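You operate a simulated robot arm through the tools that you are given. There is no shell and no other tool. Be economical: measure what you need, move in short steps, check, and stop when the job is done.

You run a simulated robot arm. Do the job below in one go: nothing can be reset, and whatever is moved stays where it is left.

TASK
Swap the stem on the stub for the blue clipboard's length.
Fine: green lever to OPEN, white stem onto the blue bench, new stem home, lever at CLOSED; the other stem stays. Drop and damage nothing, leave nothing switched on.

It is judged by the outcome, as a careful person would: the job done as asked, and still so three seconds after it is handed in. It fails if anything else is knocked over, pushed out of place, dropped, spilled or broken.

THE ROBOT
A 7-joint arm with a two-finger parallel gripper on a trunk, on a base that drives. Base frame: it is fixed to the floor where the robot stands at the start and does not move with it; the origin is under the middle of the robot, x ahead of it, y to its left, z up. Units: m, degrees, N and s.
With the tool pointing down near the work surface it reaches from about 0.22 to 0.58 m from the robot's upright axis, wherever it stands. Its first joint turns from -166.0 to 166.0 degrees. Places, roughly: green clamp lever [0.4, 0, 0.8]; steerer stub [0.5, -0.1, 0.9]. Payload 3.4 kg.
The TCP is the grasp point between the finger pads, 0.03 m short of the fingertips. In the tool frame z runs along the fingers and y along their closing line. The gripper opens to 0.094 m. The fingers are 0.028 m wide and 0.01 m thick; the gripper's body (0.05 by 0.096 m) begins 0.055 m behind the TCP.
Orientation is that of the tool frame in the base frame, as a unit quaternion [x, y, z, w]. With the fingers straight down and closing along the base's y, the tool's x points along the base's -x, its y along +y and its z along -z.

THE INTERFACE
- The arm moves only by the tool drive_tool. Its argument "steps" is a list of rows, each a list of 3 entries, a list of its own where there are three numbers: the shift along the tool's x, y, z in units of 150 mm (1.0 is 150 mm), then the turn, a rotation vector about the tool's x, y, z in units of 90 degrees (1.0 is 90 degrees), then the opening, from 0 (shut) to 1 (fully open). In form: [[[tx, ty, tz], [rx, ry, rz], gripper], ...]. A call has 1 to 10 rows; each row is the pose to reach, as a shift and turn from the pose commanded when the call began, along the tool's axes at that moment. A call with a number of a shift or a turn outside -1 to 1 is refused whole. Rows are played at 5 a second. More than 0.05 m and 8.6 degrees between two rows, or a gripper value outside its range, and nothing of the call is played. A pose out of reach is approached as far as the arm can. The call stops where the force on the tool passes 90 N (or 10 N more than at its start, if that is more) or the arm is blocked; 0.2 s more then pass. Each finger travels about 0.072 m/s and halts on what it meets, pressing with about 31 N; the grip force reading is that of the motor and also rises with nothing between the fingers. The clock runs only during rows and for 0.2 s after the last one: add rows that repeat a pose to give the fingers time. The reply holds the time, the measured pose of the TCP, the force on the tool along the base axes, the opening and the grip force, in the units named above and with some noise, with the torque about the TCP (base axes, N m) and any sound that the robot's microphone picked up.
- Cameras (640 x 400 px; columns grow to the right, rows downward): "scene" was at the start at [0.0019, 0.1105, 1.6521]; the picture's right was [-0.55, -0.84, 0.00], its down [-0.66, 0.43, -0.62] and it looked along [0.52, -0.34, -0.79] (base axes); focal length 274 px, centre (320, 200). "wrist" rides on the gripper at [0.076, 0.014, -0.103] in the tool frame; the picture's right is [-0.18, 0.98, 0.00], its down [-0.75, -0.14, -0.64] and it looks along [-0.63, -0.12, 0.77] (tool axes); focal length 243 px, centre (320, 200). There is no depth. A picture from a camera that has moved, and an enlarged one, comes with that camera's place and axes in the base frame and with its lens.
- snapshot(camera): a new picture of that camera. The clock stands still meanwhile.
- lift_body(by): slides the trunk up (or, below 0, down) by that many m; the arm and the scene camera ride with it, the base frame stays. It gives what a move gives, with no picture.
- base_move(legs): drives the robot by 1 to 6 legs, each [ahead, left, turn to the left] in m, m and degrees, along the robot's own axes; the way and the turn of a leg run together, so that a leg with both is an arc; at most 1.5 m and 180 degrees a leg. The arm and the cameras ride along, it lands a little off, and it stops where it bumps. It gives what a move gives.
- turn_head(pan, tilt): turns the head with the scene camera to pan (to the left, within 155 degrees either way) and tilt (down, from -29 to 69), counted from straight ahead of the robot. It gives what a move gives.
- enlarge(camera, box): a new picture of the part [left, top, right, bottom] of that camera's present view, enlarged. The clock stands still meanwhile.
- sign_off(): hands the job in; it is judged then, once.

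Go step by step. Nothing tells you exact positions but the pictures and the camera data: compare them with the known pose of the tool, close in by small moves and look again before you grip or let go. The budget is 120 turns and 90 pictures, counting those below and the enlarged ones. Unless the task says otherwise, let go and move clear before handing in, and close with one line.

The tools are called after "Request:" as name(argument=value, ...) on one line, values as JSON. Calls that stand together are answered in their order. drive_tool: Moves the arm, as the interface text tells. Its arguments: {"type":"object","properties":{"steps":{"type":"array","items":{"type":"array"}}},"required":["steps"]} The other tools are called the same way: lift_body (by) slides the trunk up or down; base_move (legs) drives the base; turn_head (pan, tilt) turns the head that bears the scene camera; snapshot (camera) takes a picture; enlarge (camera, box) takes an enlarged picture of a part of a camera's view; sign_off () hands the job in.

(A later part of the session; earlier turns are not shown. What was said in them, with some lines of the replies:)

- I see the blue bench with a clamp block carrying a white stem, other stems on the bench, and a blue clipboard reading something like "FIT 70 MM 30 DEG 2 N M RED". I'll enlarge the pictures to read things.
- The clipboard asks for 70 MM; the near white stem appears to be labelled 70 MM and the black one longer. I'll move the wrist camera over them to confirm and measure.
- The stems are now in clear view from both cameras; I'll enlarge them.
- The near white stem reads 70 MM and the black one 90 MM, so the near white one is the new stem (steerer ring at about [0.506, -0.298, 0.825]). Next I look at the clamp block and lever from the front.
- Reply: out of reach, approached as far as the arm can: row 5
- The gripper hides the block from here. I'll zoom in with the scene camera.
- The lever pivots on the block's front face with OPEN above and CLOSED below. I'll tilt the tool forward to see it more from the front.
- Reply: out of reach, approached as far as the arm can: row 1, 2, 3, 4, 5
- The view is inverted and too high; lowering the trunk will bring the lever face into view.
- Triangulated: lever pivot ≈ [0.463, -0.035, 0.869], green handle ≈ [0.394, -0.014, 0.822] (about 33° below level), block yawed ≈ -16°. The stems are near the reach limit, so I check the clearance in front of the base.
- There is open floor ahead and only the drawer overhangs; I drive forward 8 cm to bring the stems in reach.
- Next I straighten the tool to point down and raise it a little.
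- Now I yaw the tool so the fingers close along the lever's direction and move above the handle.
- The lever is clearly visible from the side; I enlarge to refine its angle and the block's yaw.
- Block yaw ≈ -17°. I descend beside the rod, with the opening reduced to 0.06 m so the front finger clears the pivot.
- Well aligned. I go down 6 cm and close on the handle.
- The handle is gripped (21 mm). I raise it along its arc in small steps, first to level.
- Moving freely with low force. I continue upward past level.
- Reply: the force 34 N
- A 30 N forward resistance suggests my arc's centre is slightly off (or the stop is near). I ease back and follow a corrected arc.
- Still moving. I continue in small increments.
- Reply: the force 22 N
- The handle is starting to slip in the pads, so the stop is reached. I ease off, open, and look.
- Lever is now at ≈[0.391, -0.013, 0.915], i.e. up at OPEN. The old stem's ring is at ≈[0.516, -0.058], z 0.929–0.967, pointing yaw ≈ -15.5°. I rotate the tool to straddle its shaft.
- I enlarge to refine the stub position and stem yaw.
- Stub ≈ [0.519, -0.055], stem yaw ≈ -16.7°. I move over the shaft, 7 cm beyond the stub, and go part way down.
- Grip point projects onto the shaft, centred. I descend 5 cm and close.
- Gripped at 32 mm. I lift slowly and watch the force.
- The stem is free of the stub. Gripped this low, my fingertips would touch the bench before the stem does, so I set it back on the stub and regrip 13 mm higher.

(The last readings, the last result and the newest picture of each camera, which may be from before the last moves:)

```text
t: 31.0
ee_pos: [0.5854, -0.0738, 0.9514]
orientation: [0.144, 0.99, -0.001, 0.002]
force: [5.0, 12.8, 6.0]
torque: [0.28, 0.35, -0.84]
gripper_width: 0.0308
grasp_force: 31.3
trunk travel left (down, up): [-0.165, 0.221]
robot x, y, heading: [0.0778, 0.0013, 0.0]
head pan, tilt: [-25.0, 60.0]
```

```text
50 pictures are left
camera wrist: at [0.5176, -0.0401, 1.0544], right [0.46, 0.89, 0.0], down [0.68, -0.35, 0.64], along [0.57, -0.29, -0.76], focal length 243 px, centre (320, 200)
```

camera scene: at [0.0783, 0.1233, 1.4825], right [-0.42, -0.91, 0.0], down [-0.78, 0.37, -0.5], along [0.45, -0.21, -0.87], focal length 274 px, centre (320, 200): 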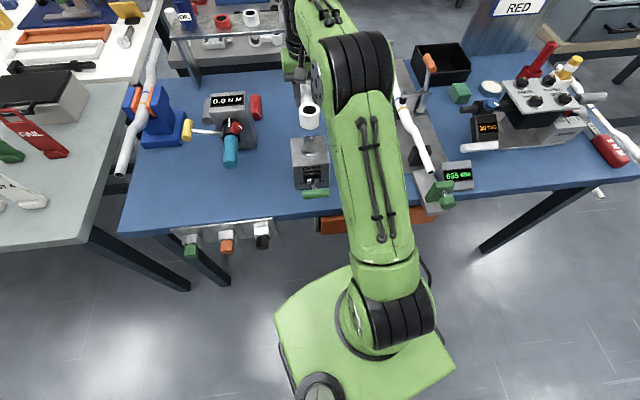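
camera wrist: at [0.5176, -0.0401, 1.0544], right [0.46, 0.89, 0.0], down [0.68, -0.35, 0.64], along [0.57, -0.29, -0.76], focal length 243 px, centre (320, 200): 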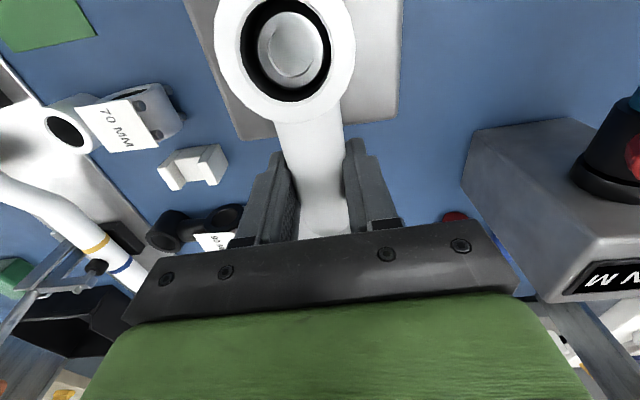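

Seated again. Open, rise 12 mm, regrip.

Request:
drive_tool(steps=[[[0, 0, 0], [0, 0, 0], 0.45], [[0, 0, 0], [0, 0, 0], 0.5], [[0, 0, -0.04], [0, 0, 0], 0.5], [[0, 0, -0.085], [0, 0, 0], 0.5], [[0, 0, -0.085], [0, 0, 0], 0.3], [[0, 0, -0.085], [0, 0, 0], 0.1], [[0, 0, -0.085], [0, 0, 0], 0.1], [[0, 0, -0.085], [0, 0, 0], 0.1]])

Request:
drive_tool(steps=[[[0, 0, -0.05], [0, 0, 0], 0.1], [[0, 0, -0.1], [0, 0, 0], 0.1], [[0, 0, -0.18], [0, 0, 0], 0.1], [[0, 0, -0.26], [0, 0, 0], 0.1], [[0, 0, -0.36], [0, 0, 0], 0.1], [[0, 0, -0.48], [0, 0, 0], 0.1], [[0, 0, -0.6], [0, 0, 0], 0.1]])

Request:
snapshot(camera="wrist")

```text
t: 32.8
ee_pos: [0.5869, -0.074, 0.9656]
orientation: [0.143, 0.99, -0.001, 0.0]
force: [2.5, 11.3, 2.2]
torque: [0.36, 0.16, -0.79]
gripper_width: 0.0311
grasp_force: 31.2
trunk travel left (down, up): [-0.165, 0.221]
robot x, y, heading: [0.078, 0.002, -0.0]
head pan, tilt: [-25.0, 60.0]
```

```text
t: 34.4
ee_pos: [0.5866, -0.0773, 1.0557]
orientation: [0.144, 0.99, -0.001, 0.001]
force: [0.5, -0.3, -2.1]
torque: [0.02, -0.01, 0.02]
gripper_width: 0.0306
grasp_force: 31.3
trunk travel left (down, up): [-0.165, 0.221]
robot x, y, heading: [0.0798, 0.0028, -0.1]
head pan, tilt: [-25.0, 60.0]
```

```text
49 pictures are left
camera wrist: at [0.5185, -0.043, 1.1582], right [0.46, 0.89, 0.0], down [0.68, -0.35, 0.64], along [0.57, -0.29, -0.77], focal length 243 px, centre (320, 200)
```

wrist: 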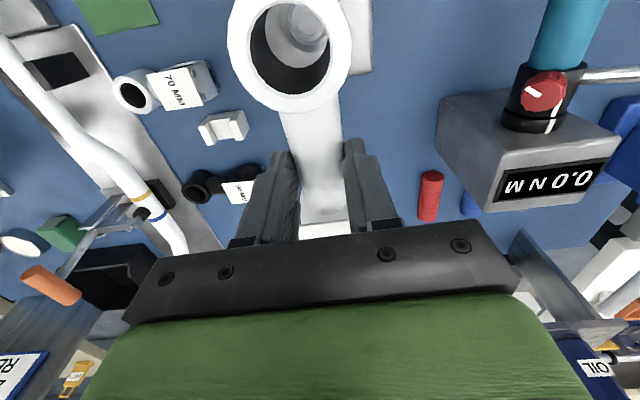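

Secure. I carry it left to a clear spot between the block and the torque tester.

Request:
drive_tool(steps=[[[0.08, 0.15, 0], [0, 0, 0], 0.1], [[0.16, 0.3, 0], [0, 0, 0], 0.1], [[0.24, 0.45, 0], [0, 0, 0], 0.1], [[0.32, 0.6, 0], [0, 0, 0], 0.1], [[0.4, 0.75, 0], [0, 0, 0], 0.1], [[0.464, 0.877, 0], [0, 0, 0], 0.1], [[0.464, 0.877, 0.3], [0, 0, 0], 0.1], [[0.464, 0.877, 0.55], [0, 0, 0], 0.1]])

Request:
snapshot(camera="wrist")

Request:
snapshot(camera="scene")

```text
t: 36.2
ee_pos: [0.5614, 0.0695, 0.97]
orientation: [0.144, 0.99, -0.001, 0.001]
force: [0.0, 0.5, -2.2]
torque: [0.02, 0.03, 0.01]
gripper_width: 0.0308
grasp_force: 31.0
trunk travel left (down, up): [-0.165, 0.221]
robot x, y, heading: [0.077, 0.0019, -0.2]
head pan, tilt: [-25.0, 60.0]
```

```text
48 pictures are left
camera wrist: at [0.4914, 0.1039, 1.0725], right [0.46, 0.89, 0.0], down [0.68, -0.35, 0.64], along [0.57, -0.29, -0.77], focal length 243 px, centre (320, 200)
```

wrist: 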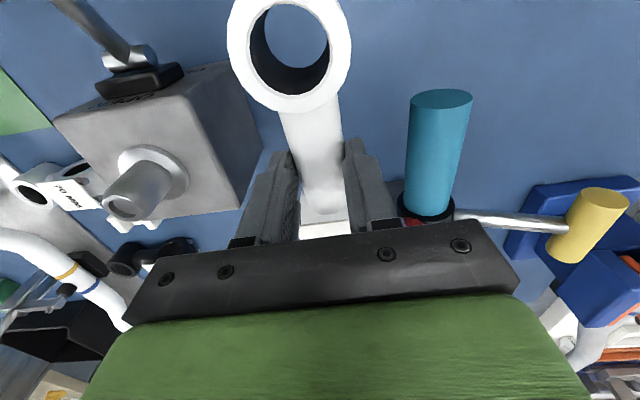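

```text
47 pictures are left
camera scene: at [0.0787, 0.1236, 1.4825], right [-0.42, -0.91, 0.0], down [-0.78, 0.37, -0.5], along [0.45, -0.21, -0.87], focal length 274 px, centre (320, 200)
```

scene: 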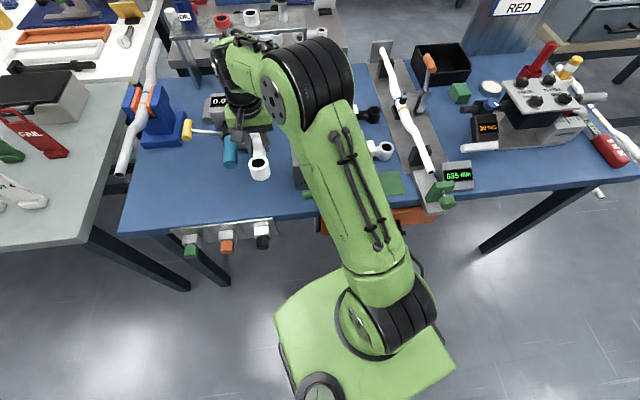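

The cyan handle's tip is at ≈[0.575, 0.152, 0.90], so I shift 8 mm toward the block for equal clearance and descend toward the bench.

Request:
drive_tool(steps=[[[0, -0.053, 0.1], [0, 0, 0], 0.1], [[0, -0.053, 0.3], [0, 0, 0], 0.1], [[0, -0.053, 0.5], [0, 0, 0], 0.1], [[0, -0.053, 0.7], [0, 0, 0], 0.1], [[0, -0.053, 0.83], [0, 0, 0], 0.1], [[0, -0.053, 0.83], [0, 0, 0], 0.1]])

Request:
snapshot(camera="wrist")

Request:
enlarge(camera="scene", box=[190, 90, 330, 230])

```text
t: 37.6
ee_pos: [0.5549, 0.0603, 0.8491]
orientation: [0.143, 0.99, 0.0, 0.004]
force: [-1.3, 3.3, 25.2]
torque: [0.1, -0.05, 0.01]
gripper_width: 0.0307
grasp_force: 31.2
trunk travel left (down, up): [-0.165, 0.221]
robot x, y, heading: [0.0818, 0.0006, 0.1]
head pan, tilt: [-25.0, 60.0]
```

```text
46 pictures are left
camera wrist: at [0.4854, 0.0945, 0.9514], right [0.46, 0.89, 0.0], down [0.68, -0.35, 0.65], along [0.58, -0.29, -0.76], focal length 243 px, centre (320, 200)
```

wrist: 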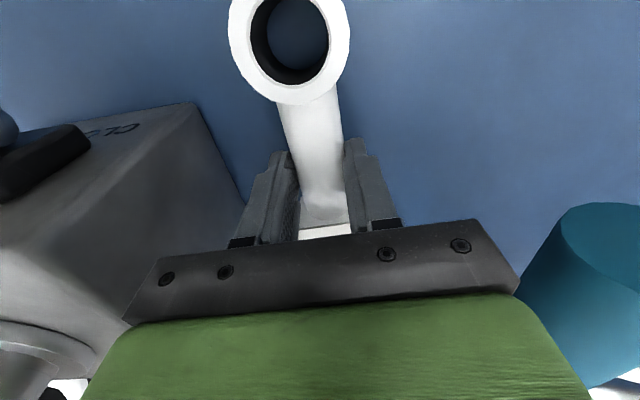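

```text
2.86 times, centred on (260, 160) of scene
camera zoom: at [0.0753, 0.1235, 1.4827], right [-0.42, -0.91, 0.0], down [-0.78, 0.37, -0.5], along [0.45, -0.21, -0.87], focal length 782 px, centre (491, 314)
```

zoom: 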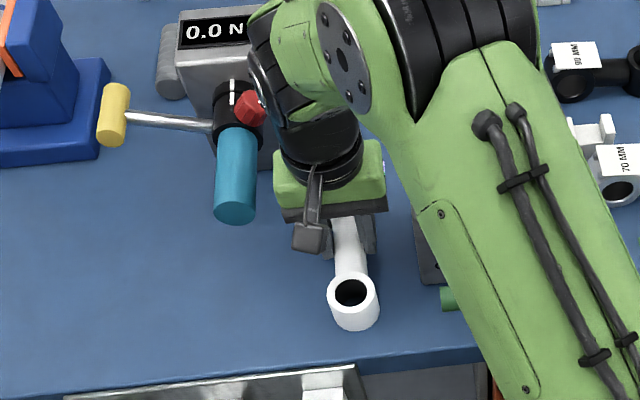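

The stem has met the bench (25 N up, bench ≈ 0.803). I ease off the pressure, open gently and rise.

Request:
drive_tool(steps=[[[0, 0, -0.018], [0, 0, 0], 0.1], [[0, 0, -0.018], [0, 0, 0], 0.3], [[0, 0, -0.018], [0, 0, 0], 0.5], [[0, 0, -0.018], [0, 0, 0], 0.55], [[0, 0, -0.018], [0, 0, 0], 0.55], [[0, 0, -0.2], [0, 0, 0], 0.55], [[0, 0, -0.5], [0, 0, 0], 0.55], [[0, 0, -0.8], [0, 0, 0], 0.55], [[0, 0, -1], [0, 0, 0], 0.55]])

Request:
snapshot(camera="wrist")

Request:
snapshot(camera="scene")

```text
t: 39.6
ee_pos: [0.5564, 0.0567, 1.0005]
orientation: [0.145, 0.989, 0.0, 0.0]
force: [-0.1, 0.3, 1.0]
torque: [0.02, -0.01, -0.01]
gripper_width: 0.0514
grasp_force: 0.0
trunk travel left (down, up): [-0.165, 0.221]
robot x, y, heading: [0.079, 0.0003, -0.0]
head pan, tilt: [-25.0, 60.0]
```

```text
44 pictures are left
camera wrist: at [0.4879, 0.0923, 1.1021], right [0.46, 0.89, 0.0], down [0.68, -0.35, 0.64], along [0.57, -0.3, -0.77], focal length 243 px, centre (320, 200)
```

wrist: 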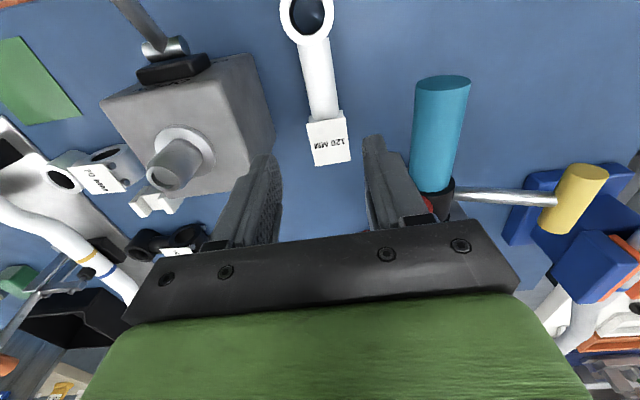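

```text
43 pictures are left
camera scene: at [0.0779, 0.1234, 1.4825], right [-0.42, -0.91, 0.0], down [-0.78, 0.37, -0.5], along [0.45, -0.21, -0.87], focal length 274 px, centre (320, 200)
```

scene: 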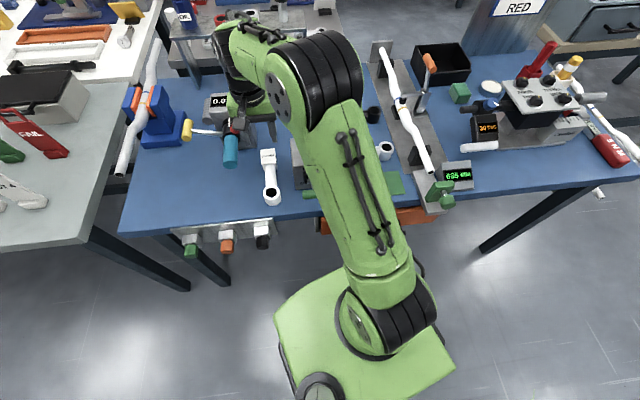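

The 120 mm stem now lies stably on the blue bench, away from everything. I go back right, turning the tool to yaw +73° above the 70 mm stem.

Request:
drive_tool(steps=[[[0, 0, -0.25], [0, 0, 0], 0.8], [[0, -0.1, -0.4], [0, 0, -0.09], 0.8], [[0, -0.2, -0.4], [0, 0, -0.18], 0.8], [[0, -0.3, -0.4], [0, 0, -0.27], 0.8], [[0, -0.4, -0.4], [0, 0, -0.36], 0.8], [[0, -0.55, -0.4], [0, 0, -0.45], 0.8], [[0, -0.7, -0.4], [0, 0, -0.54], 0.8], [[0, -0.85, -0.4], [0, 0, -0.63], 0.8], [[0, -1, -0.4], [0, 0, -0.72], 0.8], [[0, -1, -0.4], [0, 0, -0.8], 0.8]])

```text
t: 41.8
ee_pos: [0.5144, -0.0826, 1.0566]
orientation: [-0.466, 0.885, -0.001, 0.0]
force: [0.4, 0.1, -0.4]
torque: [0.03, 0.02, 0.0]
gripper_width: 0.0753
grasp_force: 0.0
trunk travel left (down, up): [-0.165, 0.221]
robot x, y, heading: [0.0801, 0.0009, -0.2]
head pan, tilt: [-25.0, 60.0]
```

Request:
drive_tool(steps=[[[0.17, -0.12, 0], [0, 0, -0.05], 0.8], [[0.34, -0.24, 0], [0, 0, -0.1], 0.8], [[0.51, -0.36, 0], [0, 0, -0.15], 0.8], [[0.68, -0.47, 0], [0, 0, -0.194], 0.8], [[0.85, -0.58, 0], [0, 0, -0.194], 0.8], [[1, -0.687, 0], [0, 0, -0.194], 0.8], [[1, -0.687, 0], [0, 0, -0.194], 0.8]])

Request:
snapshot(camera="wrist")

Request:
enlarge(camera="wrist", box=[200, 0, 440, 240])

Request:
enlarge(camera="scene", box=[280, 100, 420, 230])

```text
t: 43.4
ee_pos: [0.5105, -0.2665, 1.0601]
orientation: [-0.594, 0.804, -0.002, -0.001]
force: [-0.3, 0.3, -0.4]
torque: [0.02, -0.01, -0.01]
gripper_width: 0.0751
grasp_force: 0.0
trunk travel left (down, up): [-0.165, 0.221]
robot x, y, heading: [0.0802, -0.0017, -0.1]
head pan, tilt: [-25.0, 60.0]
```

```text
42 pictures are left
camera wrist: at [0.4744, -0.3358, 1.1618], right [-0.89, 0.47, 0.0], down [0.36, 0.68, 0.64], along [0.3, 0.57, -0.77], focal length 243 px, centre (320, 200)
```

wrist: 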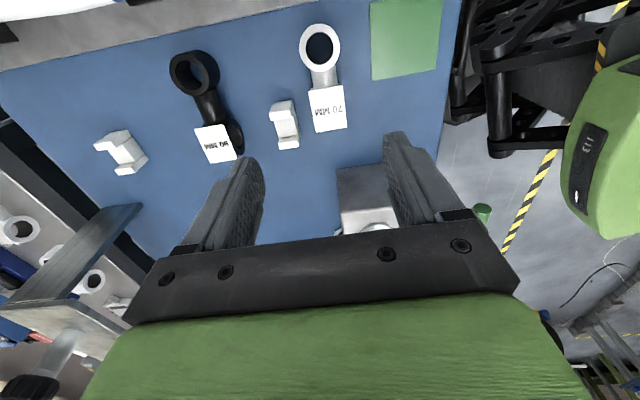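

```text
1.67 times, centred on (320, 120) of wrist
camera zoom: at [0.4744, -0.3358, 1.1618], right [-0.89, 0.47, 0.0], down [0.36, 0.68, 0.64], along [0.3, 0.57, -0.77], focal length 404 px, centre (320, 333)
```

zoom: 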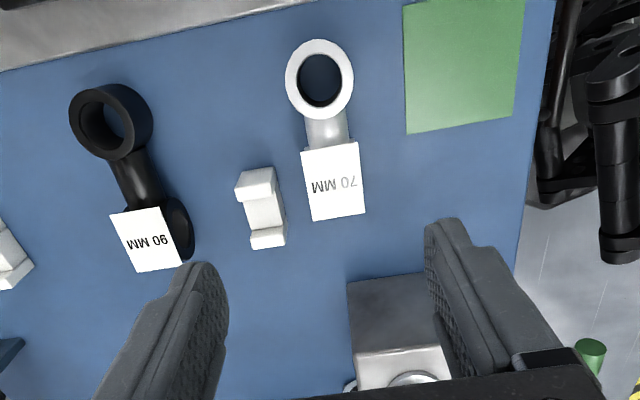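

```text
3.08 times, centred on (350, 165) of scene
camera zoom: at [0.0783, 0.1238, 1.4825], right [-0.42, -0.91, 0.0], down [-0.78, 0.37, -0.5], along [0.45, -0.21, -0.87], focal length 843 px, centre (228, 308)
```

zoom: 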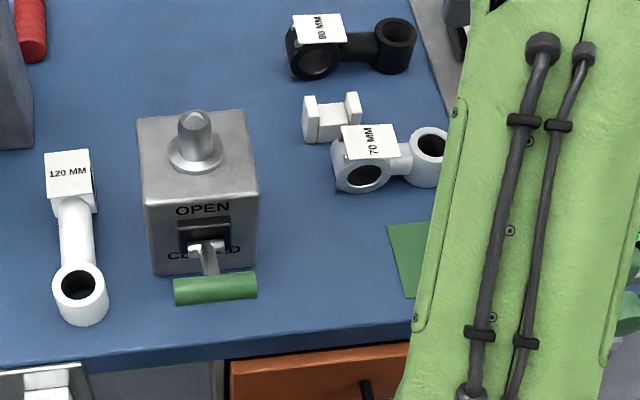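

The 70 mm stem: ring centre ≈ [0.495, -0.296], top z 0.836, yaw ≈ 71.5°. Its shaft is too short for the finger width, so I'll grip the steerer ring itself, which also puts the TCP on the bore axis. I come down above it and check.

Request:
drive_tool(steps=[[[0.1, 0.02, 0.15], [0, 0, 0.0155], 0.85], [[0.218, 0.041, 0.35], [0, 0, 0.0155], 0.85], [[0.218, 0.041, 0.6], [0, 0, 0.0155], 0.85], [[0.218, 0.041, 0.85], [0, 0, 0.0155], 0.85], [[0.218, 0.041, 1], [0, 0, 0.0155], 0.85], [[0.218, 0.041, 1], [0, 0, 0.0155], 0.85]])

Request:
snapshot(camera="wrist")

Request:
snapshot(camera="scene")

```text
t: 44.8
ee_pos: [0.496, -0.2941, 0.9092]
orientation: [-0.583, 0.812, -0.001, 0.0]
force: [0.4, 0.5, 0.4]
torque: [0.03, -0.01, -0.03]
gripper_width: 0.0801
grasp_force: 0.0
trunk travel left (down, up): [-0.165, 0.221]
robot x, y, heading: [0.0798, -0.0025, -0.0]
head pan, tilt: [-25.0, 60.0]
```

```text
39 pictures are left
camera wrist: at [0.4582, -0.3635, 1.0112], right [-0.87, 0.49, 0.0], down [0.37, 0.67, 0.64], along [0.31, 0.56, -0.77], focal length 243 px, centre (320, 200)
```

wrist: 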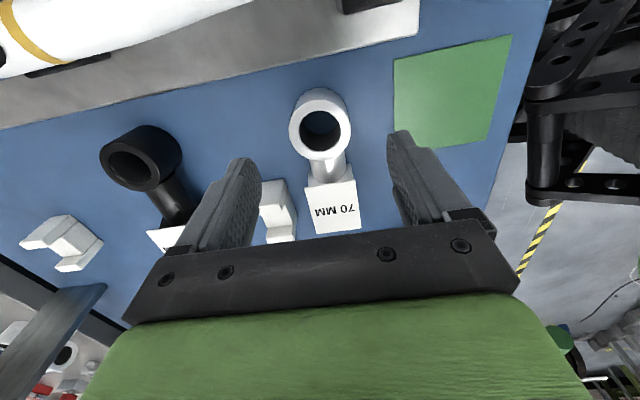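

```text
38 pictures are left
camera scene: at [0.0781, 0.1232, 1.4825], right [-0.42, -0.91, 0.0], down [-0.78, 0.37, -0.5], along [0.45, -0.21, -0.87], focal length 274 px, centre (320, 200)
```

scene: 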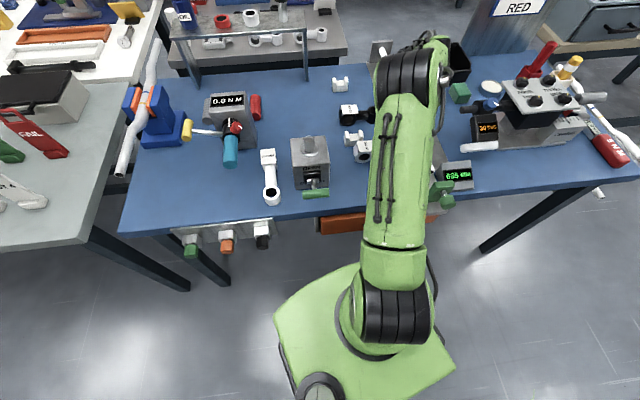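

TCP axis coincides with the bore. I descend to z ≈ 0.84 and close on the ring.

Request:
drive_tool(steps=[[[0, 0, 0.2], [0, 0, 0], 0.85], [[0, 0, 0.38], [0, 0, 0], 0.85], [[0, 0, 0.46], [0, 0, 0], 0.85], [[0, 0, 0.46], [0, 0, 0], 0.6], [[0, 0, 0.46], [0, 0, 0], 0.4], [[0, 0, 0.46], [0, 0, 0], 0.25], [[0, 0, 0.46], [0, 0, 0], 0.25], [[0, 0, 0.46], [0, 0, 0], 0.25]])

Request:
snapshot(camera="wrist")

```text
t: 46.6
ee_pos: [0.4983, -0.2945, 0.8383]
orientation: [-0.583, 0.813, -0.001, 0.0]
force: [-0.3, 0.4, 0.9]
torque: [0.02, 0.0, 0.02]
gripper_width: 0.0467
grasp_force: 31.1
trunk travel left (down, up): [-0.165, 0.221]
robot x, y, heading: [0.0781, 0.0007, -0.1]
head pan, tilt: [-25.0, 60.0]
```

```text
37 pictures are left
camera wrist: at [0.461, -0.364, 0.9402], right [-0.87, 0.49, 0.0], down [0.37, 0.67, 0.64], along [0.31, 0.56, -0.77], focal length 243 px, centre (320, 200)
```

wrist: 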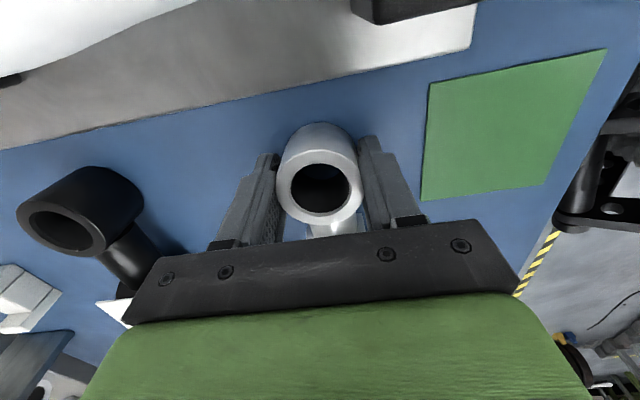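

Ring gripped at 47 mm, bore centred on the TCP. I lift and check it stays level.

Request:
drive_tool(steps=[[[0, 0, -0.03], [0, 0, 0], 0.25], [[0, 0, -0.08], [0, 0, 0], 0.25], [[0, 0, -0.16], [0, 0, 0], 0.25], [[0, 0, -0.3], [0, 0, 0], 0.25], [[0, 0, -0.5], [0, 0, 0], 0.25], [[0, 0, -0.75], [0, 0, 0], 0.25], [[0, 0, -1], [0, 0, 0], 0.25]])

Request:
snapshot(camera="wrist")

Request:
enlarge(camera="scene", box=[320, 40, 460, 200])

```text
t: 48.2
ee_pos: [0.4985, -0.2954, 0.9894]
orientation: [-0.585, 0.811, -0.001, 0.001]
force: [0.8, -0.8, -1.0]
torque: [-0.1, 0.04, 0.0]
gripper_width: 0.0465
grasp_force: 31.2
trunk travel left (down, up): [-0.165, 0.221]
robot x, y, heading: [0.0789, -0.0023, -0.2]
head pan, tilt: [-25.0, 60.0]
```

```text
36 pictures are left
camera wrist: at [0.4613, -0.3642, 1.0913], right [-0.87, 0.49, 0.0], down [0.37, 0.67, 0.64], along [0.31, 0.56, -0.77], focal length 243 px, centre (320, 200)
```

wrist: 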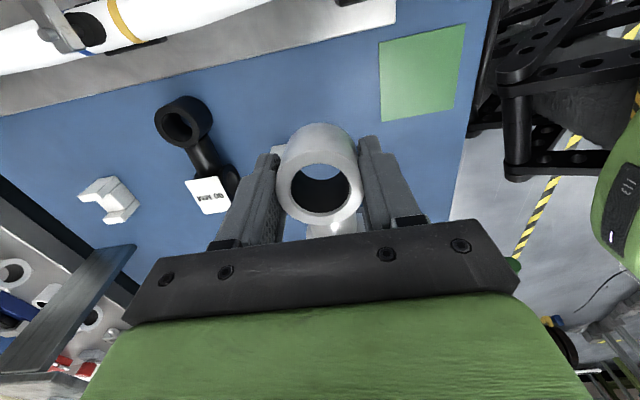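

```text
2.50 times, centred on (390, 120) of scene
camera zoom: at [0.0779, 0.1232, 1.4825], right [-0.42, -0.91, 0.0], down [-0.78, 0.37, -0.5], along [0.45, -0.21, -0.87], focal length 685 px, centre (145, 400)
```

zoom: 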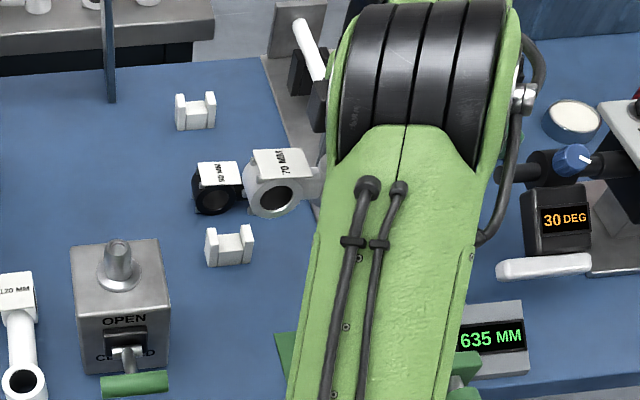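

Held level. I raise it, rotate -90° and carry it over toward the stub.

Request:
drive_tool(steps=[[[0, 0, -0.2], [0, 0, 0.09], 0.25], [[-0.1, 0.02, -0.35], [0, 0, 0.18], 0.25], [[-0.2, 0.04, -0.35], [0, 0, 0.27], 0.25], [[-0.3, 0.06, -0.35], [0, 0, 0.36], 0.25], [[-0.42, 0.08, -0.35], [0, 0, 0.45], 0.25], [[-0.54, 0.1, -0.35], [0, 0, 0.54], 0.25], [[-0.66, 0.12, -0.35], [0, 0, 0.63], 0.25], [[-0.78, 0.14, -0.35], [0, 0, 0.72], 0.25], [[-0.89, 0.17, -0.35], [0, 0, 0.81], 0.25], [[-1, 0.2, -0.35], [0, 0, 0.9], 0.25]])

```text
t: 50.4
ee_pos: [0.5181, -0.1439, 1.0407]
orientation: [0.084, 0.996, -0.001, 0.001]
force: [0.7, 0.3, -2.5]
torque: [0.01, 0.08, -0.01]
gripper_width: 0.0464
grasp_force: 31.0
trunk travel left (down, up): [-0.165, 0.221]
robot x, y, heading: [0.0808, 0.0016, 0.0]
head pan, tilt: [-25.0, 60.0]
```

Request:
drive_tool(steps=[[[0.01, 0.15, 0], [0, 0, 0.04], 0.25], [[0.02, 0.3, 0], [0, 0, 0.078], 0.25], [[0.03, 0.45, 0], [0, 0, 0.078], 0.25], [[0.038, 0.582, 0], [0, 0, 0.078], 0.25], [[0.038, 0.582, 0], [0, 0, 0.078], 0.25]])

Request:
snapshot(camera="wrist")

Request:
enlarge(camera="wrist", box=[240, 60, 400, 240])

Request:
enlarge(camera="scene", box=[250, 80, 370, 220])

```text
t: 51.6
ee_pos: [0.5257, -0.0563, 1.0408]
orientation: [0.145, 0.989, -0.001, 0.001]
force: [0.7, -0.5, -2.1]
torque: [0.03, 0.1, 0.01]
gripper_width: 0.0465
grasp_force: 31.3
trunk travel left (down, up): [-0.165, 0.221]
robot x, y, heading: [0.0803, -0.0031, -0.1]
head pan, tilt: [-25.0, 60.0]
```

```text
34 pictures are left
camera wrist: at [0.458, -0.0215, 1.142], right [0.46, 0.89, 0.0], down [0.68, -0.35, 0.64], along [0.57, -0.29, -0.77], focal length 243 px, centre (320, 200)
```

wrist: 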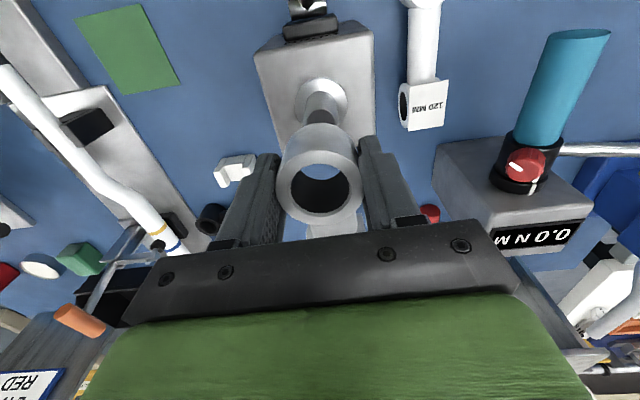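

```text
2.22 times, centred on (320, 150) of wrist
camera zoom: at [0.458, -0.0215, 1.142], right [0.46, 0.89, 0.0], down [0.68, -0.35, 0.64], along [0.57, -0.29, -0.77], focal length 539 px, centre (320, 311)
```

zoom: 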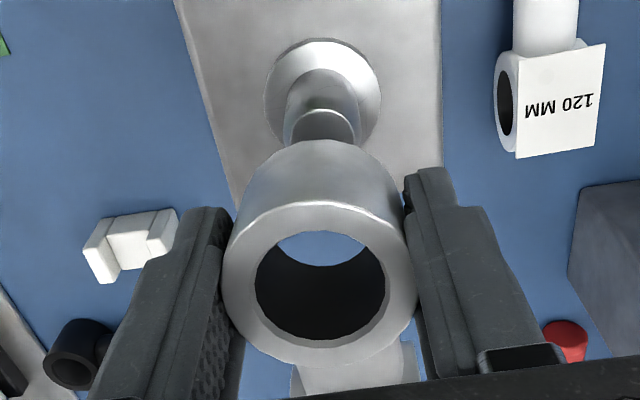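

```text
2.86 times, centred on (310, 150) of scene
camera zoom: at [0.0784, 0.1231, 1.4825], right [-0.42, -0.91, 0.0], down [-0.78, 0.37, -0.5], along [0.45, -0.21, -0.87], focal length 782 px, centre (349, 343)
```

zoom: 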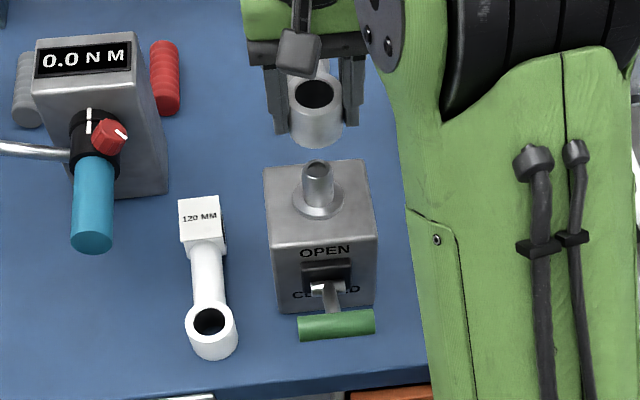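

Laterally aligned on the stub. I lower to just above the stub tip and look through the bore for fine alignment.

Request:
drive_tool(steps=[[[-0.01, 0, 0.1], [0, 0, 0], 0.25], [[-0.01, 0, 0.2], [0, 0, 0], 0.25], [[-0.01, 0, 0.28], [0, 0, 0], 0.25], [[-0.01, 0, 0.28], [0, 0, 0], 0.25]])

Request:
enlarge(camera="wrist", box=[240, 80, 400, 240])

Request:
enlarge(camera="scene", box=[275, 90, 345, 190])

```text
t: 52.6
ee_pos: [0.5284, -0.0573, 0.998]
orientation: [0.144, 0.99, -0.001, 0.001]
force: [-0.6, 0.0, -1.8]
torque: [-0.01, 0.08, 0.0]
gripper_width: 0.0465
grasp_force: 31.0
trunk travel left (down, up): [-0.165, 0.221]
robot x, y, heading: [0.0781, -0.0031, -0.1]
head pan, tilt: [-25.0, 60.0]
```

```text
2.50 times, centred on (320, 160) of wrist
camera zoom: at [0.4592, -0.0226, 1.1007], right [0.46, 0.89, 0.0], down [0.68, -0.35, 0.64], along [0.57, -0.29, -0.77], focal length 606 px, centre (320, 300)
```

zoom: 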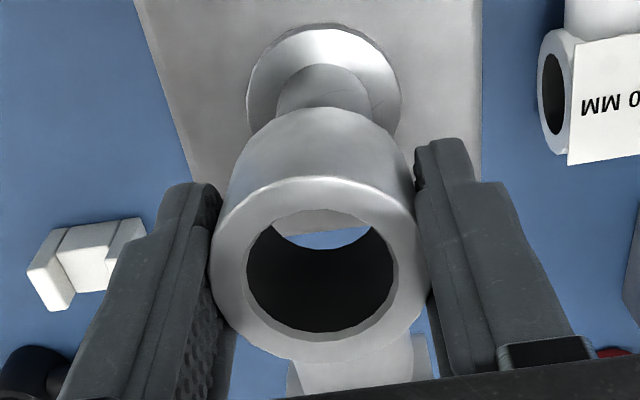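

```text
4.00 times, centred on (310, 140) of scene
camera zoom: at [0.0783, 0.1233, 1.4825], right [-0.42, -0.91, 0.0], down [-0.78, 0.37, -0.5], along [0.45, -0.21, -0.87], focal length 1096 px, centre (360, 440)
```

zoom: 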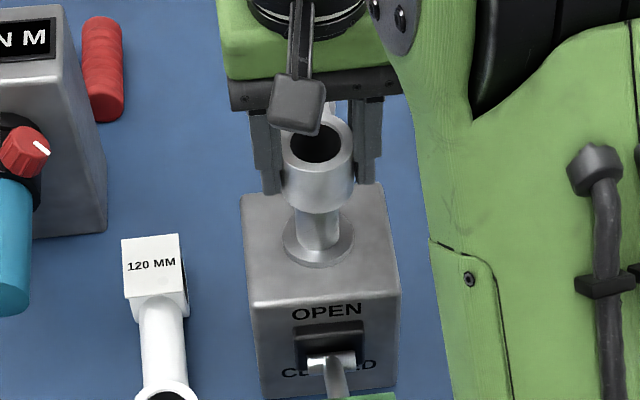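

Stub looks about 2 mm further forward and 1 mm left of the ring axis; I correct and lower a little, watching the force.

Request:
drive_tool(steps=[[[-0.013, 0.007, 0.0], [0, 0, 0], 0.25], [[-0.013, 0.007, 0.03], [0, 0, 0], 0.25], [[-0.013, 0.007, 0.06], [0, 0, 0], 0.25], [[-0.013, 0.007, 0.09], [0, 0, 0], 0.25], [[-0.013, 0.007, 0.11], [0, 0, 0], 0.25]])

Request:
enlarge(camera="wrist", box=[240, 80, 400, 240])

```text
t: 53.8
ee_pos: [0.5274, -0.0557, 0.982]
orientation: [0.145, 0.989, -0.001, -0.001]
force: [-10.7, 2.4, 1.7]
torque: [0.08, 0.4, -0.06]
gripper_width: 0.0464
grasp_force: 31.3
trunk travel left (down, up): [-0.165, 0.221]
robot x, y, heading: [0.0762, 0.0027, 0.0]
head pan, tilt: [-25.0, 60.0]
```

```text
2.50 times, centred on (320, 160) of wrist
camera zoom: at [0.4579, -0.0203, 1.0846], right [0.46, 0.89, 0.0], down [0.68, -0.35, 0.64], along [0.57, -0.29, -0.77], focal length 606 px, centre (320, 300)
```

zoom: 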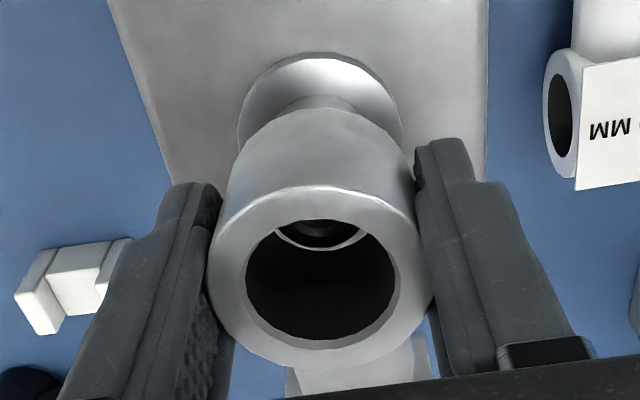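

Already entering, with the stub pushing the ring back about 3 mm; I shift that way and continue gently.

Request:
drive_tool(steps=[[[0.015, 0, 0], [0, 0, 0], 0.25], [[0.025, 0, 0.0], [0, 0, 0], 0.25], [[0.025, 0, 0.03], [0, 0, 0], 0.25], [[0.025, 0, 0.06], [0, 0, 0], 0.25]])

```text
t: 54.8
ee_pos: [0.5255, -0.0558, 0.9742]
orientation: [0.146, 0.989, -0.002, 0.002]
force: [-2.3, 0.9, -0.5]
torque: [0.02, 0.14, 0.0]
gripper_width: 0.0466
grasp_force: 30.8
trunk travel left (down, up): [-0.165, 0.221]
robot x, y, heading: [0.0782, -0.0024, -0.0]
head pan, tilt: [-25.0, 60.0]
```

Force is near zero now, sliding on. I continue down to the seat.

Request:
drive_tool(steps=[[[0.005, 0, 0.03], [0, 0, 0], 0.25], [[0.005, 0, 0.06], [0, 0, 0], 0.25], [[0.005, 0, 0.09], [0, 0, 0], 0.25], [[0.005, 0, 0.11], [0, 0, 0], 0.25], [[0.005, 0, 0.13], [0, 0, 0], 0.25]])

Request:
enlarge(camera="wrist", box=[240, 80, 400, 240])

Request:
enlarge(camera="scene", box=[275, 90, 345, 190])

```text
t: 56.0
ee_pos: [0.5241, -0.0543, 0.956]
orientation: [0.145, 0.989, -0.001, 0.003]
force: [1.9, -0.8, 10.8]
torque: [0.06, 0.43, 0.0]
gripper_width: 0.0464
grasp_force: 31.0
trunk travel left (down, up): [-0.165, 0.221]
robot x, y, heading: [0.0771, -0.0016, -0.3]
head pan, tilt: [-25.0, 60.0]
```

```text
2.50 times, centred on (320, 160) of wrist
camera zoom: at [0.4553, -0.0198, 1.0573], right [0.46, 0.89, 0.0], down [0.68, -0.35, 0.65], along [0.57, -0.3, -0.76], focal length 606 px, centre (320, 300)
```

zoom: 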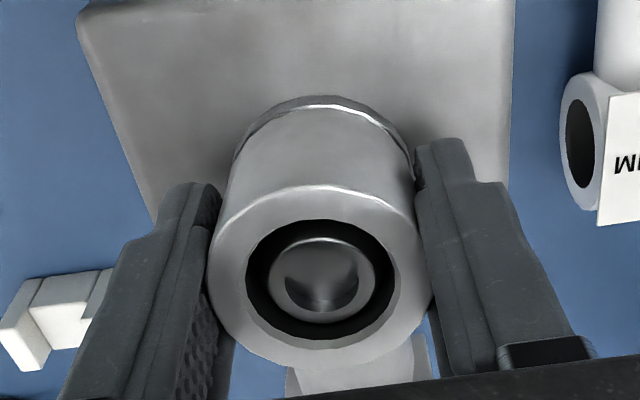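

```text
4.00 times, centred on (310, 140) of scene
camera zoom: at [0.0776, 0.1232, 1.4827], right [-0.42, -0.91, 0.0], down [-0.78, 0.37, -0.5], along [0.45, -0.21, -0.87], focal length 1096 px, centre (360, 440)
```

zoom: 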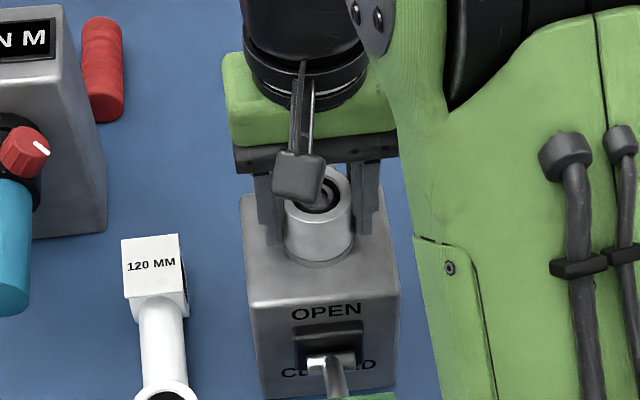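

It has met the seat at z 0.956 (predicted 0.954). I press slightly to confirm it is home.

Request:
drive_tool(steps=[[[0, 0, 0.015], [0, 0, 0], 0.25], [[0, 0, 0.03], [0, 0, 0], 0.25], [[0, 0, 0.03], [0, 0, 0], 0.25]])

```text
t: 56.8
ee_pos: [0.5257, -0.0554, 0.9519]
orientation: [0.144, 0.99, -0.001, 0.004]
force: [9.4, -2.2, 26.4]
torque: [-0.08, 0.03, -0.01]
gripper_width: 0.0465
grasp_force: 30.9
trunk travel left (down, up): [-0.165, 0.221]
robot x, y, heading: [0.0828, -0.0004, 0.0]
head pan, tilt: [-25.0, 60.0]
```

Seated firmly. I relax, open, and rise clear, then look.

Request:
drive_tool(steps=[[[0, 0, -0.02], [0, 0, 0], 0.25], [[0, 0, -0.02], [0, 0, 0], 0.45], [[0, 0, -0.02], [0, 0, 0], 0.65], [[0, 0, -0.02], [0, 0, 0], 0.7], [[0, 0, -0.1], [0, 0, 0], 0.7], [[0, 0, -0.3], [0, 0, 0], 0.7], [[0, 0, -0.6], [0, 0, 0], 0.7], [[0, 0, -0.85], [0, 0, 0], 0.7]])

Request:
snapshot(camera="wrist")

Request:
enlarge(camera="wrist", box=[230, 0, 430, 240])

Request:
enlarge(camera="scene", box=[250, 80, 370, 220])

```text
t: 58.6
ee_pos: [0.5237, -0.0543, 1.08]
orientation: [0.144, 0.99, -0.001, 0.001]
force: [-0.3, 0.7, 0.6]
torque: [0.01, 0.01, -0.01]
gripper_width: 0.0658
grasp_force: 0.0
trunk travel left (down, up): [-0.165, 0.221]
robot x, y, heading: [0.0785, 0.0009, -0.0]
head pan, tilt: [-25.0, 60.0]
```

```text
26 pictures are left
camera wrist: at [0.4554, -0.0199, 1.1825], right [0.46, 0.89, 0.0], down [0.68, -0.35, 0.64], along [0.57, -0.29, -0.77], focal length 243 px, centre (320, 200)
```

wrist: 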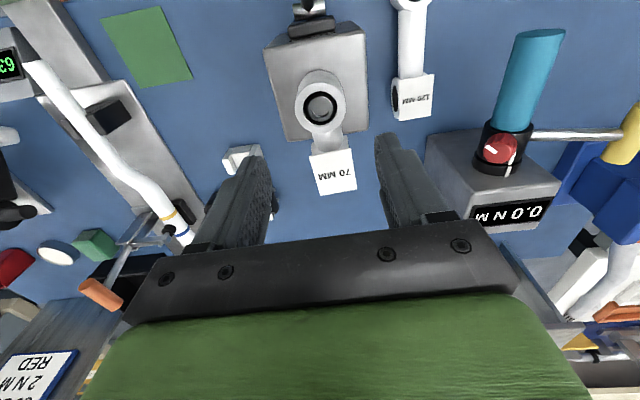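

```text
1.67 times, centred on (330, 120) of wrist
camera zoom: at [0.4554, -0.0199, 1.1825], right [0.46, 0.89, 0.0], down [0.68, -0.35, 0.64], along [0.57, -0.29, -0.77], focal length 404 px, centre (303, 333)
```

zoom: 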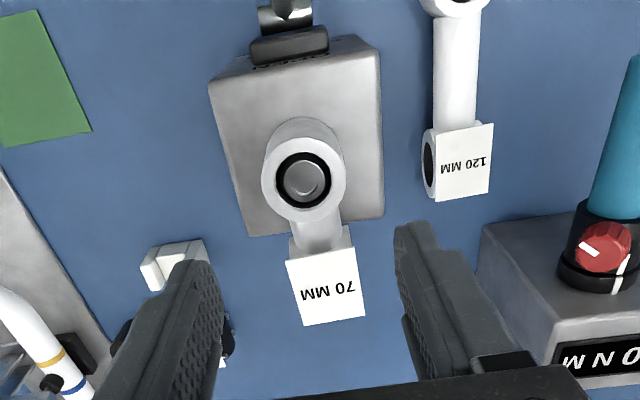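

```text
2.86 times, centred on (310, 150) of scene
camera zoom: at [0.0782, 0.1233, 1.4825], right [-0.42, -0.91, 0.0], down [-0.78, 0.37, -0.5], along [0.45, -0.21, -0.87], focal length 782 px, centre (349, 343)
```

zoom: 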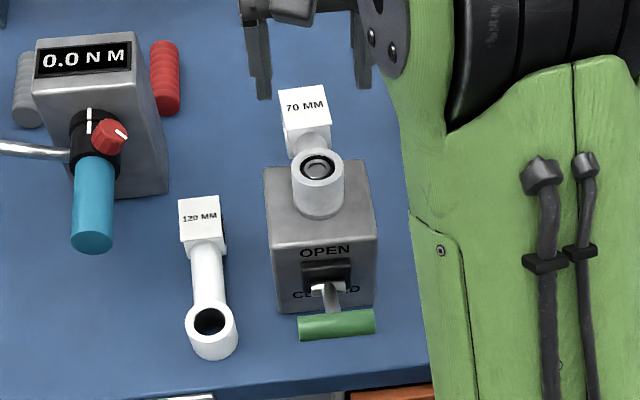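

The 70 mm stem is home on the stub, aligned with the block. Now I move above the raised lever handle with the fingers shut, to push it down to CLOSED.

Request:
drive_tool(steps=[[[0.2, 0, 0], [0, 0, 0], 0.5], [[0.4, 0, 0], [0, 0, 0], 0.2], [[0.6, 0, 0], [0, 0, 0], 0], [[0.8, 0.01, 0], [0, 0, 0], 0], [[0.922, 0.01, 0], [0, 0, 0], 0], [[0.922, 0.01, 0.3], [0, 0, 0], 0], [[0.922, 0.01, 0.55], [0, 0, 0], 0], [[0.922, 0.01, 0.65], [0, 0, 0], 0]])

Request:
snapshot(camera="wrist")

Request:
enlarge(camera="scene", box=[250, 90, 370, 230])

```text
t: 60.4
ee_pos: [0.3913, -0.0145, 0.9778]
orientation: [0.144, 0.99, 0.0, 0.0]
force: [0.4, 0.0, -0.3]
torque: [0.01, 0.01, -0.02]
gripper_width: 0.0002
grasp_force: 31.3
trunk travel left (down, up): [-0.165, 0.221]
robot x, y, heading: [0.0792, 0.0001, -0.2]
head pan, tilt: [-25.0, 60.0]
```

```text
23 pictures are left
camera wrist: at [0.3225, 0.0209, 1.0814], right [0.46, 0.89, 0.0], down [0.68, -0.35, 0.64], along [0.57, -0.29, -0.77], focal length 243 px, centre (320, 200)
```

wrist: 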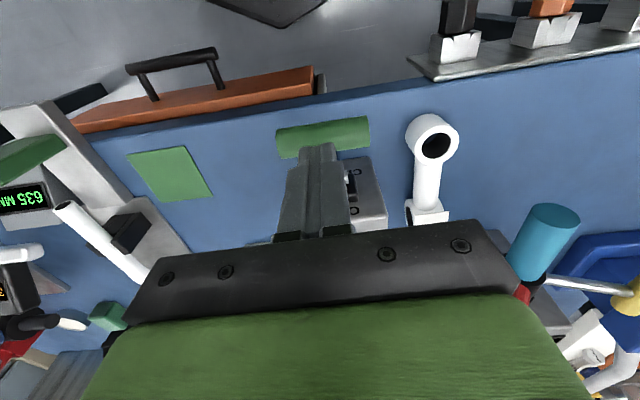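

```text
2.86 times, centred on (310, 160) of scene
camera zoom: at [0.0787, 0.1233, 1.4825], right [-0.42, -0.91, 0.0], down [-0.78, 0.37, -0.5], along [0.45, -0.21, -0.87], focal length 782 px, centre (349, 314)
```

zoom: 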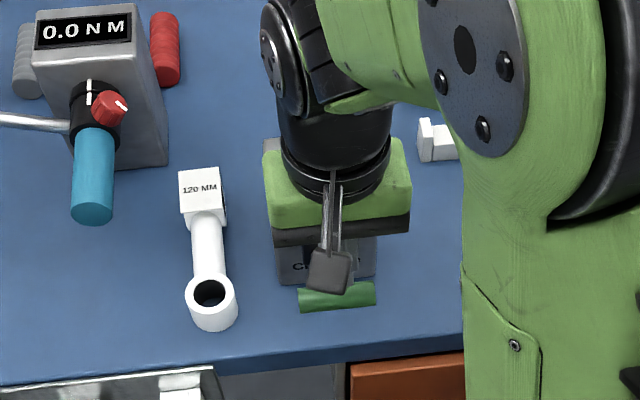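

Handle is centred under the fingertips. I push down along its arc.

Request:
drive_tool(steps=[[[0.01, 0, 0.14], [0, 0, 0], 0], [[0.04, 0, 0.22], [0, 0, 0], 0], [[0.065, 0, 0.3], [0, 0, 0], 0], [[0.085, 0, 0.38], [0, 0, 0], 0], [[0.09, 0, 0.459], [0, 0, 0], 0], [[0.08, 0, 0.565], [0, 0, 0], 0], [[0.055, 0, 0.665], [0, 0, 0], 0]])

Request:
snapshot(camera="wrist")

```text
t: 62.0
ee_pos: [0.3852, -0.0132, 0.8786]
orientation: [0.144, 0.99, 0.0, 0.0]
force: [0.5, -0.7, -0.5]
torque: [-0.01, 0.02, -0.01]
gripper_width: 0.0001
grasp_force: 30.9
trunk travel left (down, up): [-0.165, 0.221]
robot x, y, heading: [0.0824, 0.001, -0.2]
head pan, tilt: [-25.0, 60.0]
```

```text
21 pictures are left
camera wrist: at [0.3161, 0.0212, 0.9811], right [0.46, 0.89, 0.0], down [0.68, -0.35, 0.64], along [0.57, -0.29, -0.77], focal length 243 px, centre (320, 200)
```

wrist: 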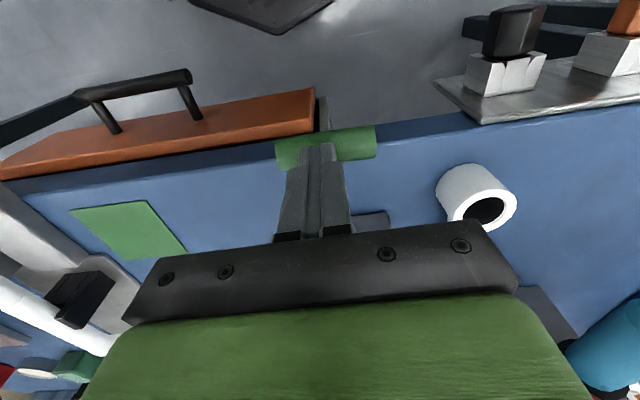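

It follows down. I continue to the lower stop and press lightly.

Request:
drive_tool(steps=[[[-0.02, 0, 0.05], [0, 0, 0], 0], [[-0.04, 0, 0.1], [0, 0, 0], 0], [[-0.05, 0, 0.13], [0, 0, 0], 0], [[-0.05, 0, 0.15], [0, 0, 0], 0], [[-0.05, 0, 0.17], [0, 0, 0], 0]])

Request:
snapshot(camera="wrist")

```text
t: 62.9
ee_pos: [0.3876, -0.0139, 0.8652]
orientation: [0.143, 0.99, 0.001, 0.005]
force: [-19.4, 1.7, 60.7]
torque: [-0.07, -0.23, -0.1]
gripper_width: 0.0
grasp_force: 30.9
trunk travel left (down, up): [-0.165, 0.221]
robot x, y, heading: [0.078, -0.0003, -0.3]
head pan, tilt: [-25.0, 60.0]
stopped in row 4: the force on the tool passed its limit at 98 N (the readings are from after the stop); the commanded pose is now the measured one
```

```text
20 pictures are left
camera wrist: at [0.3176, 0.021, 0.9679], right [0.46, 0.89, 0.0], down [0.68, -0.35, 0.65], along [0.58, -0.29, -0.76], focal length 243 px, centre (320, 200)
```

wrist: 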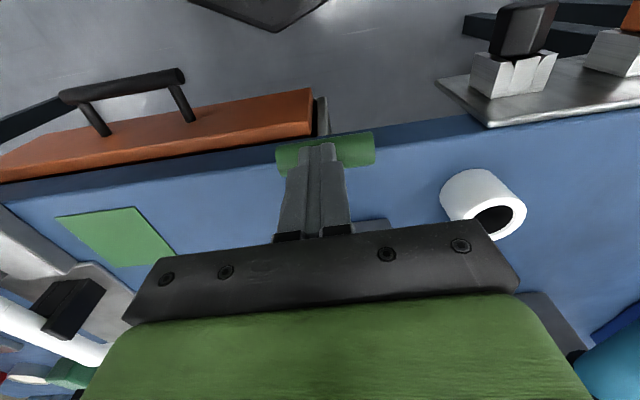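

A hard stop at the original closed height (handle centre ≈ 0.823). I rise clear and inspect.

Request:
drive_tool(steps=[[[0, 0, -0.1], [0, 0, 0], 0], [[0, 0, -0.35], [0, 0, 0], 0], [[0.1, 0, -0.65], [0, 0, 0], 0], [[0.1, -0.2, -0.9], [0, 0, 0], 0], [[0.1, -0.5, -1], [0, 0, 0], 0], [[0.1, -0.75, -1], [0, 0, 0], 0.1], [[0.1, -1, -1], [0, 0, 0], 0.3], [[0.1, -1, -1], [0, 0, 0], 0.4]])

Request:
snapshot(camera="scene")

Request:
enlarge(camera="scene", box=[240, 90, 400, 230])

```text
t: 64.7
ee_pos: [0.3365, -0.1541, 1.0103]
orientation: [0.144, 0.99, 0.001, 0.002]
force: [0.1, -0.6, 0.5]
torque: [0.02, 0.02, 0.0]
gripper_width: 0.0375
grasp_force: 0.0
trunk travel left (down, up): [-0.165, 0.221]
robot x, y, heading: [0.0783, 0.0011, 0.1]
head pan, tilt: [-25.0, 60.0]
```

```text
19 pictures are left
camera scene: at [0.078, 0.1238, 1.4825], right [-0.42, -0.91, 0.0], down [-0.78, 0.37, -0.5], along [0.45, -0.21, -0.87], focal length 274 px, centre (320, 200)
```

scene: 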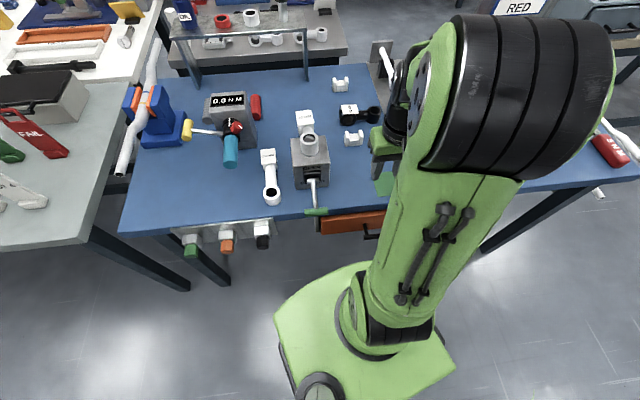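

```text
2.86 times, centred on (320, 160) of scene
camera zoom: at [0.078, 0.1238, 1.4825], right [-0.42, -0.91, 0.0], down [-0.78, 0.37, -0.5], along [0.45, -0.21, -0.87], focal length 782 px, centre (320, 314)
```

zoom: 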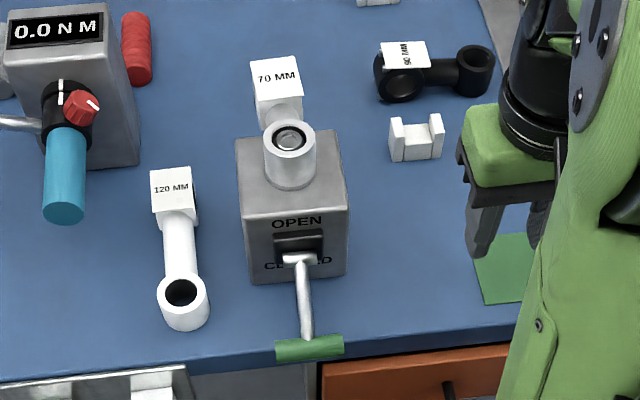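

The 70 MM stem is on the stub, the lever is back down at CLOSED, the 120 MM stem lies on the blue bench, and the 90 MM stem hasn't moved. The arm is clear, so I hand in.

Request:
sign_off()

```text
The job is handed in.
```

The 70 mm stem the clipboard asks for is home on the stub with the green lever at CLOSED; the old 120 mm stem is on the blue bench and the 90 mm stem was left where it was.
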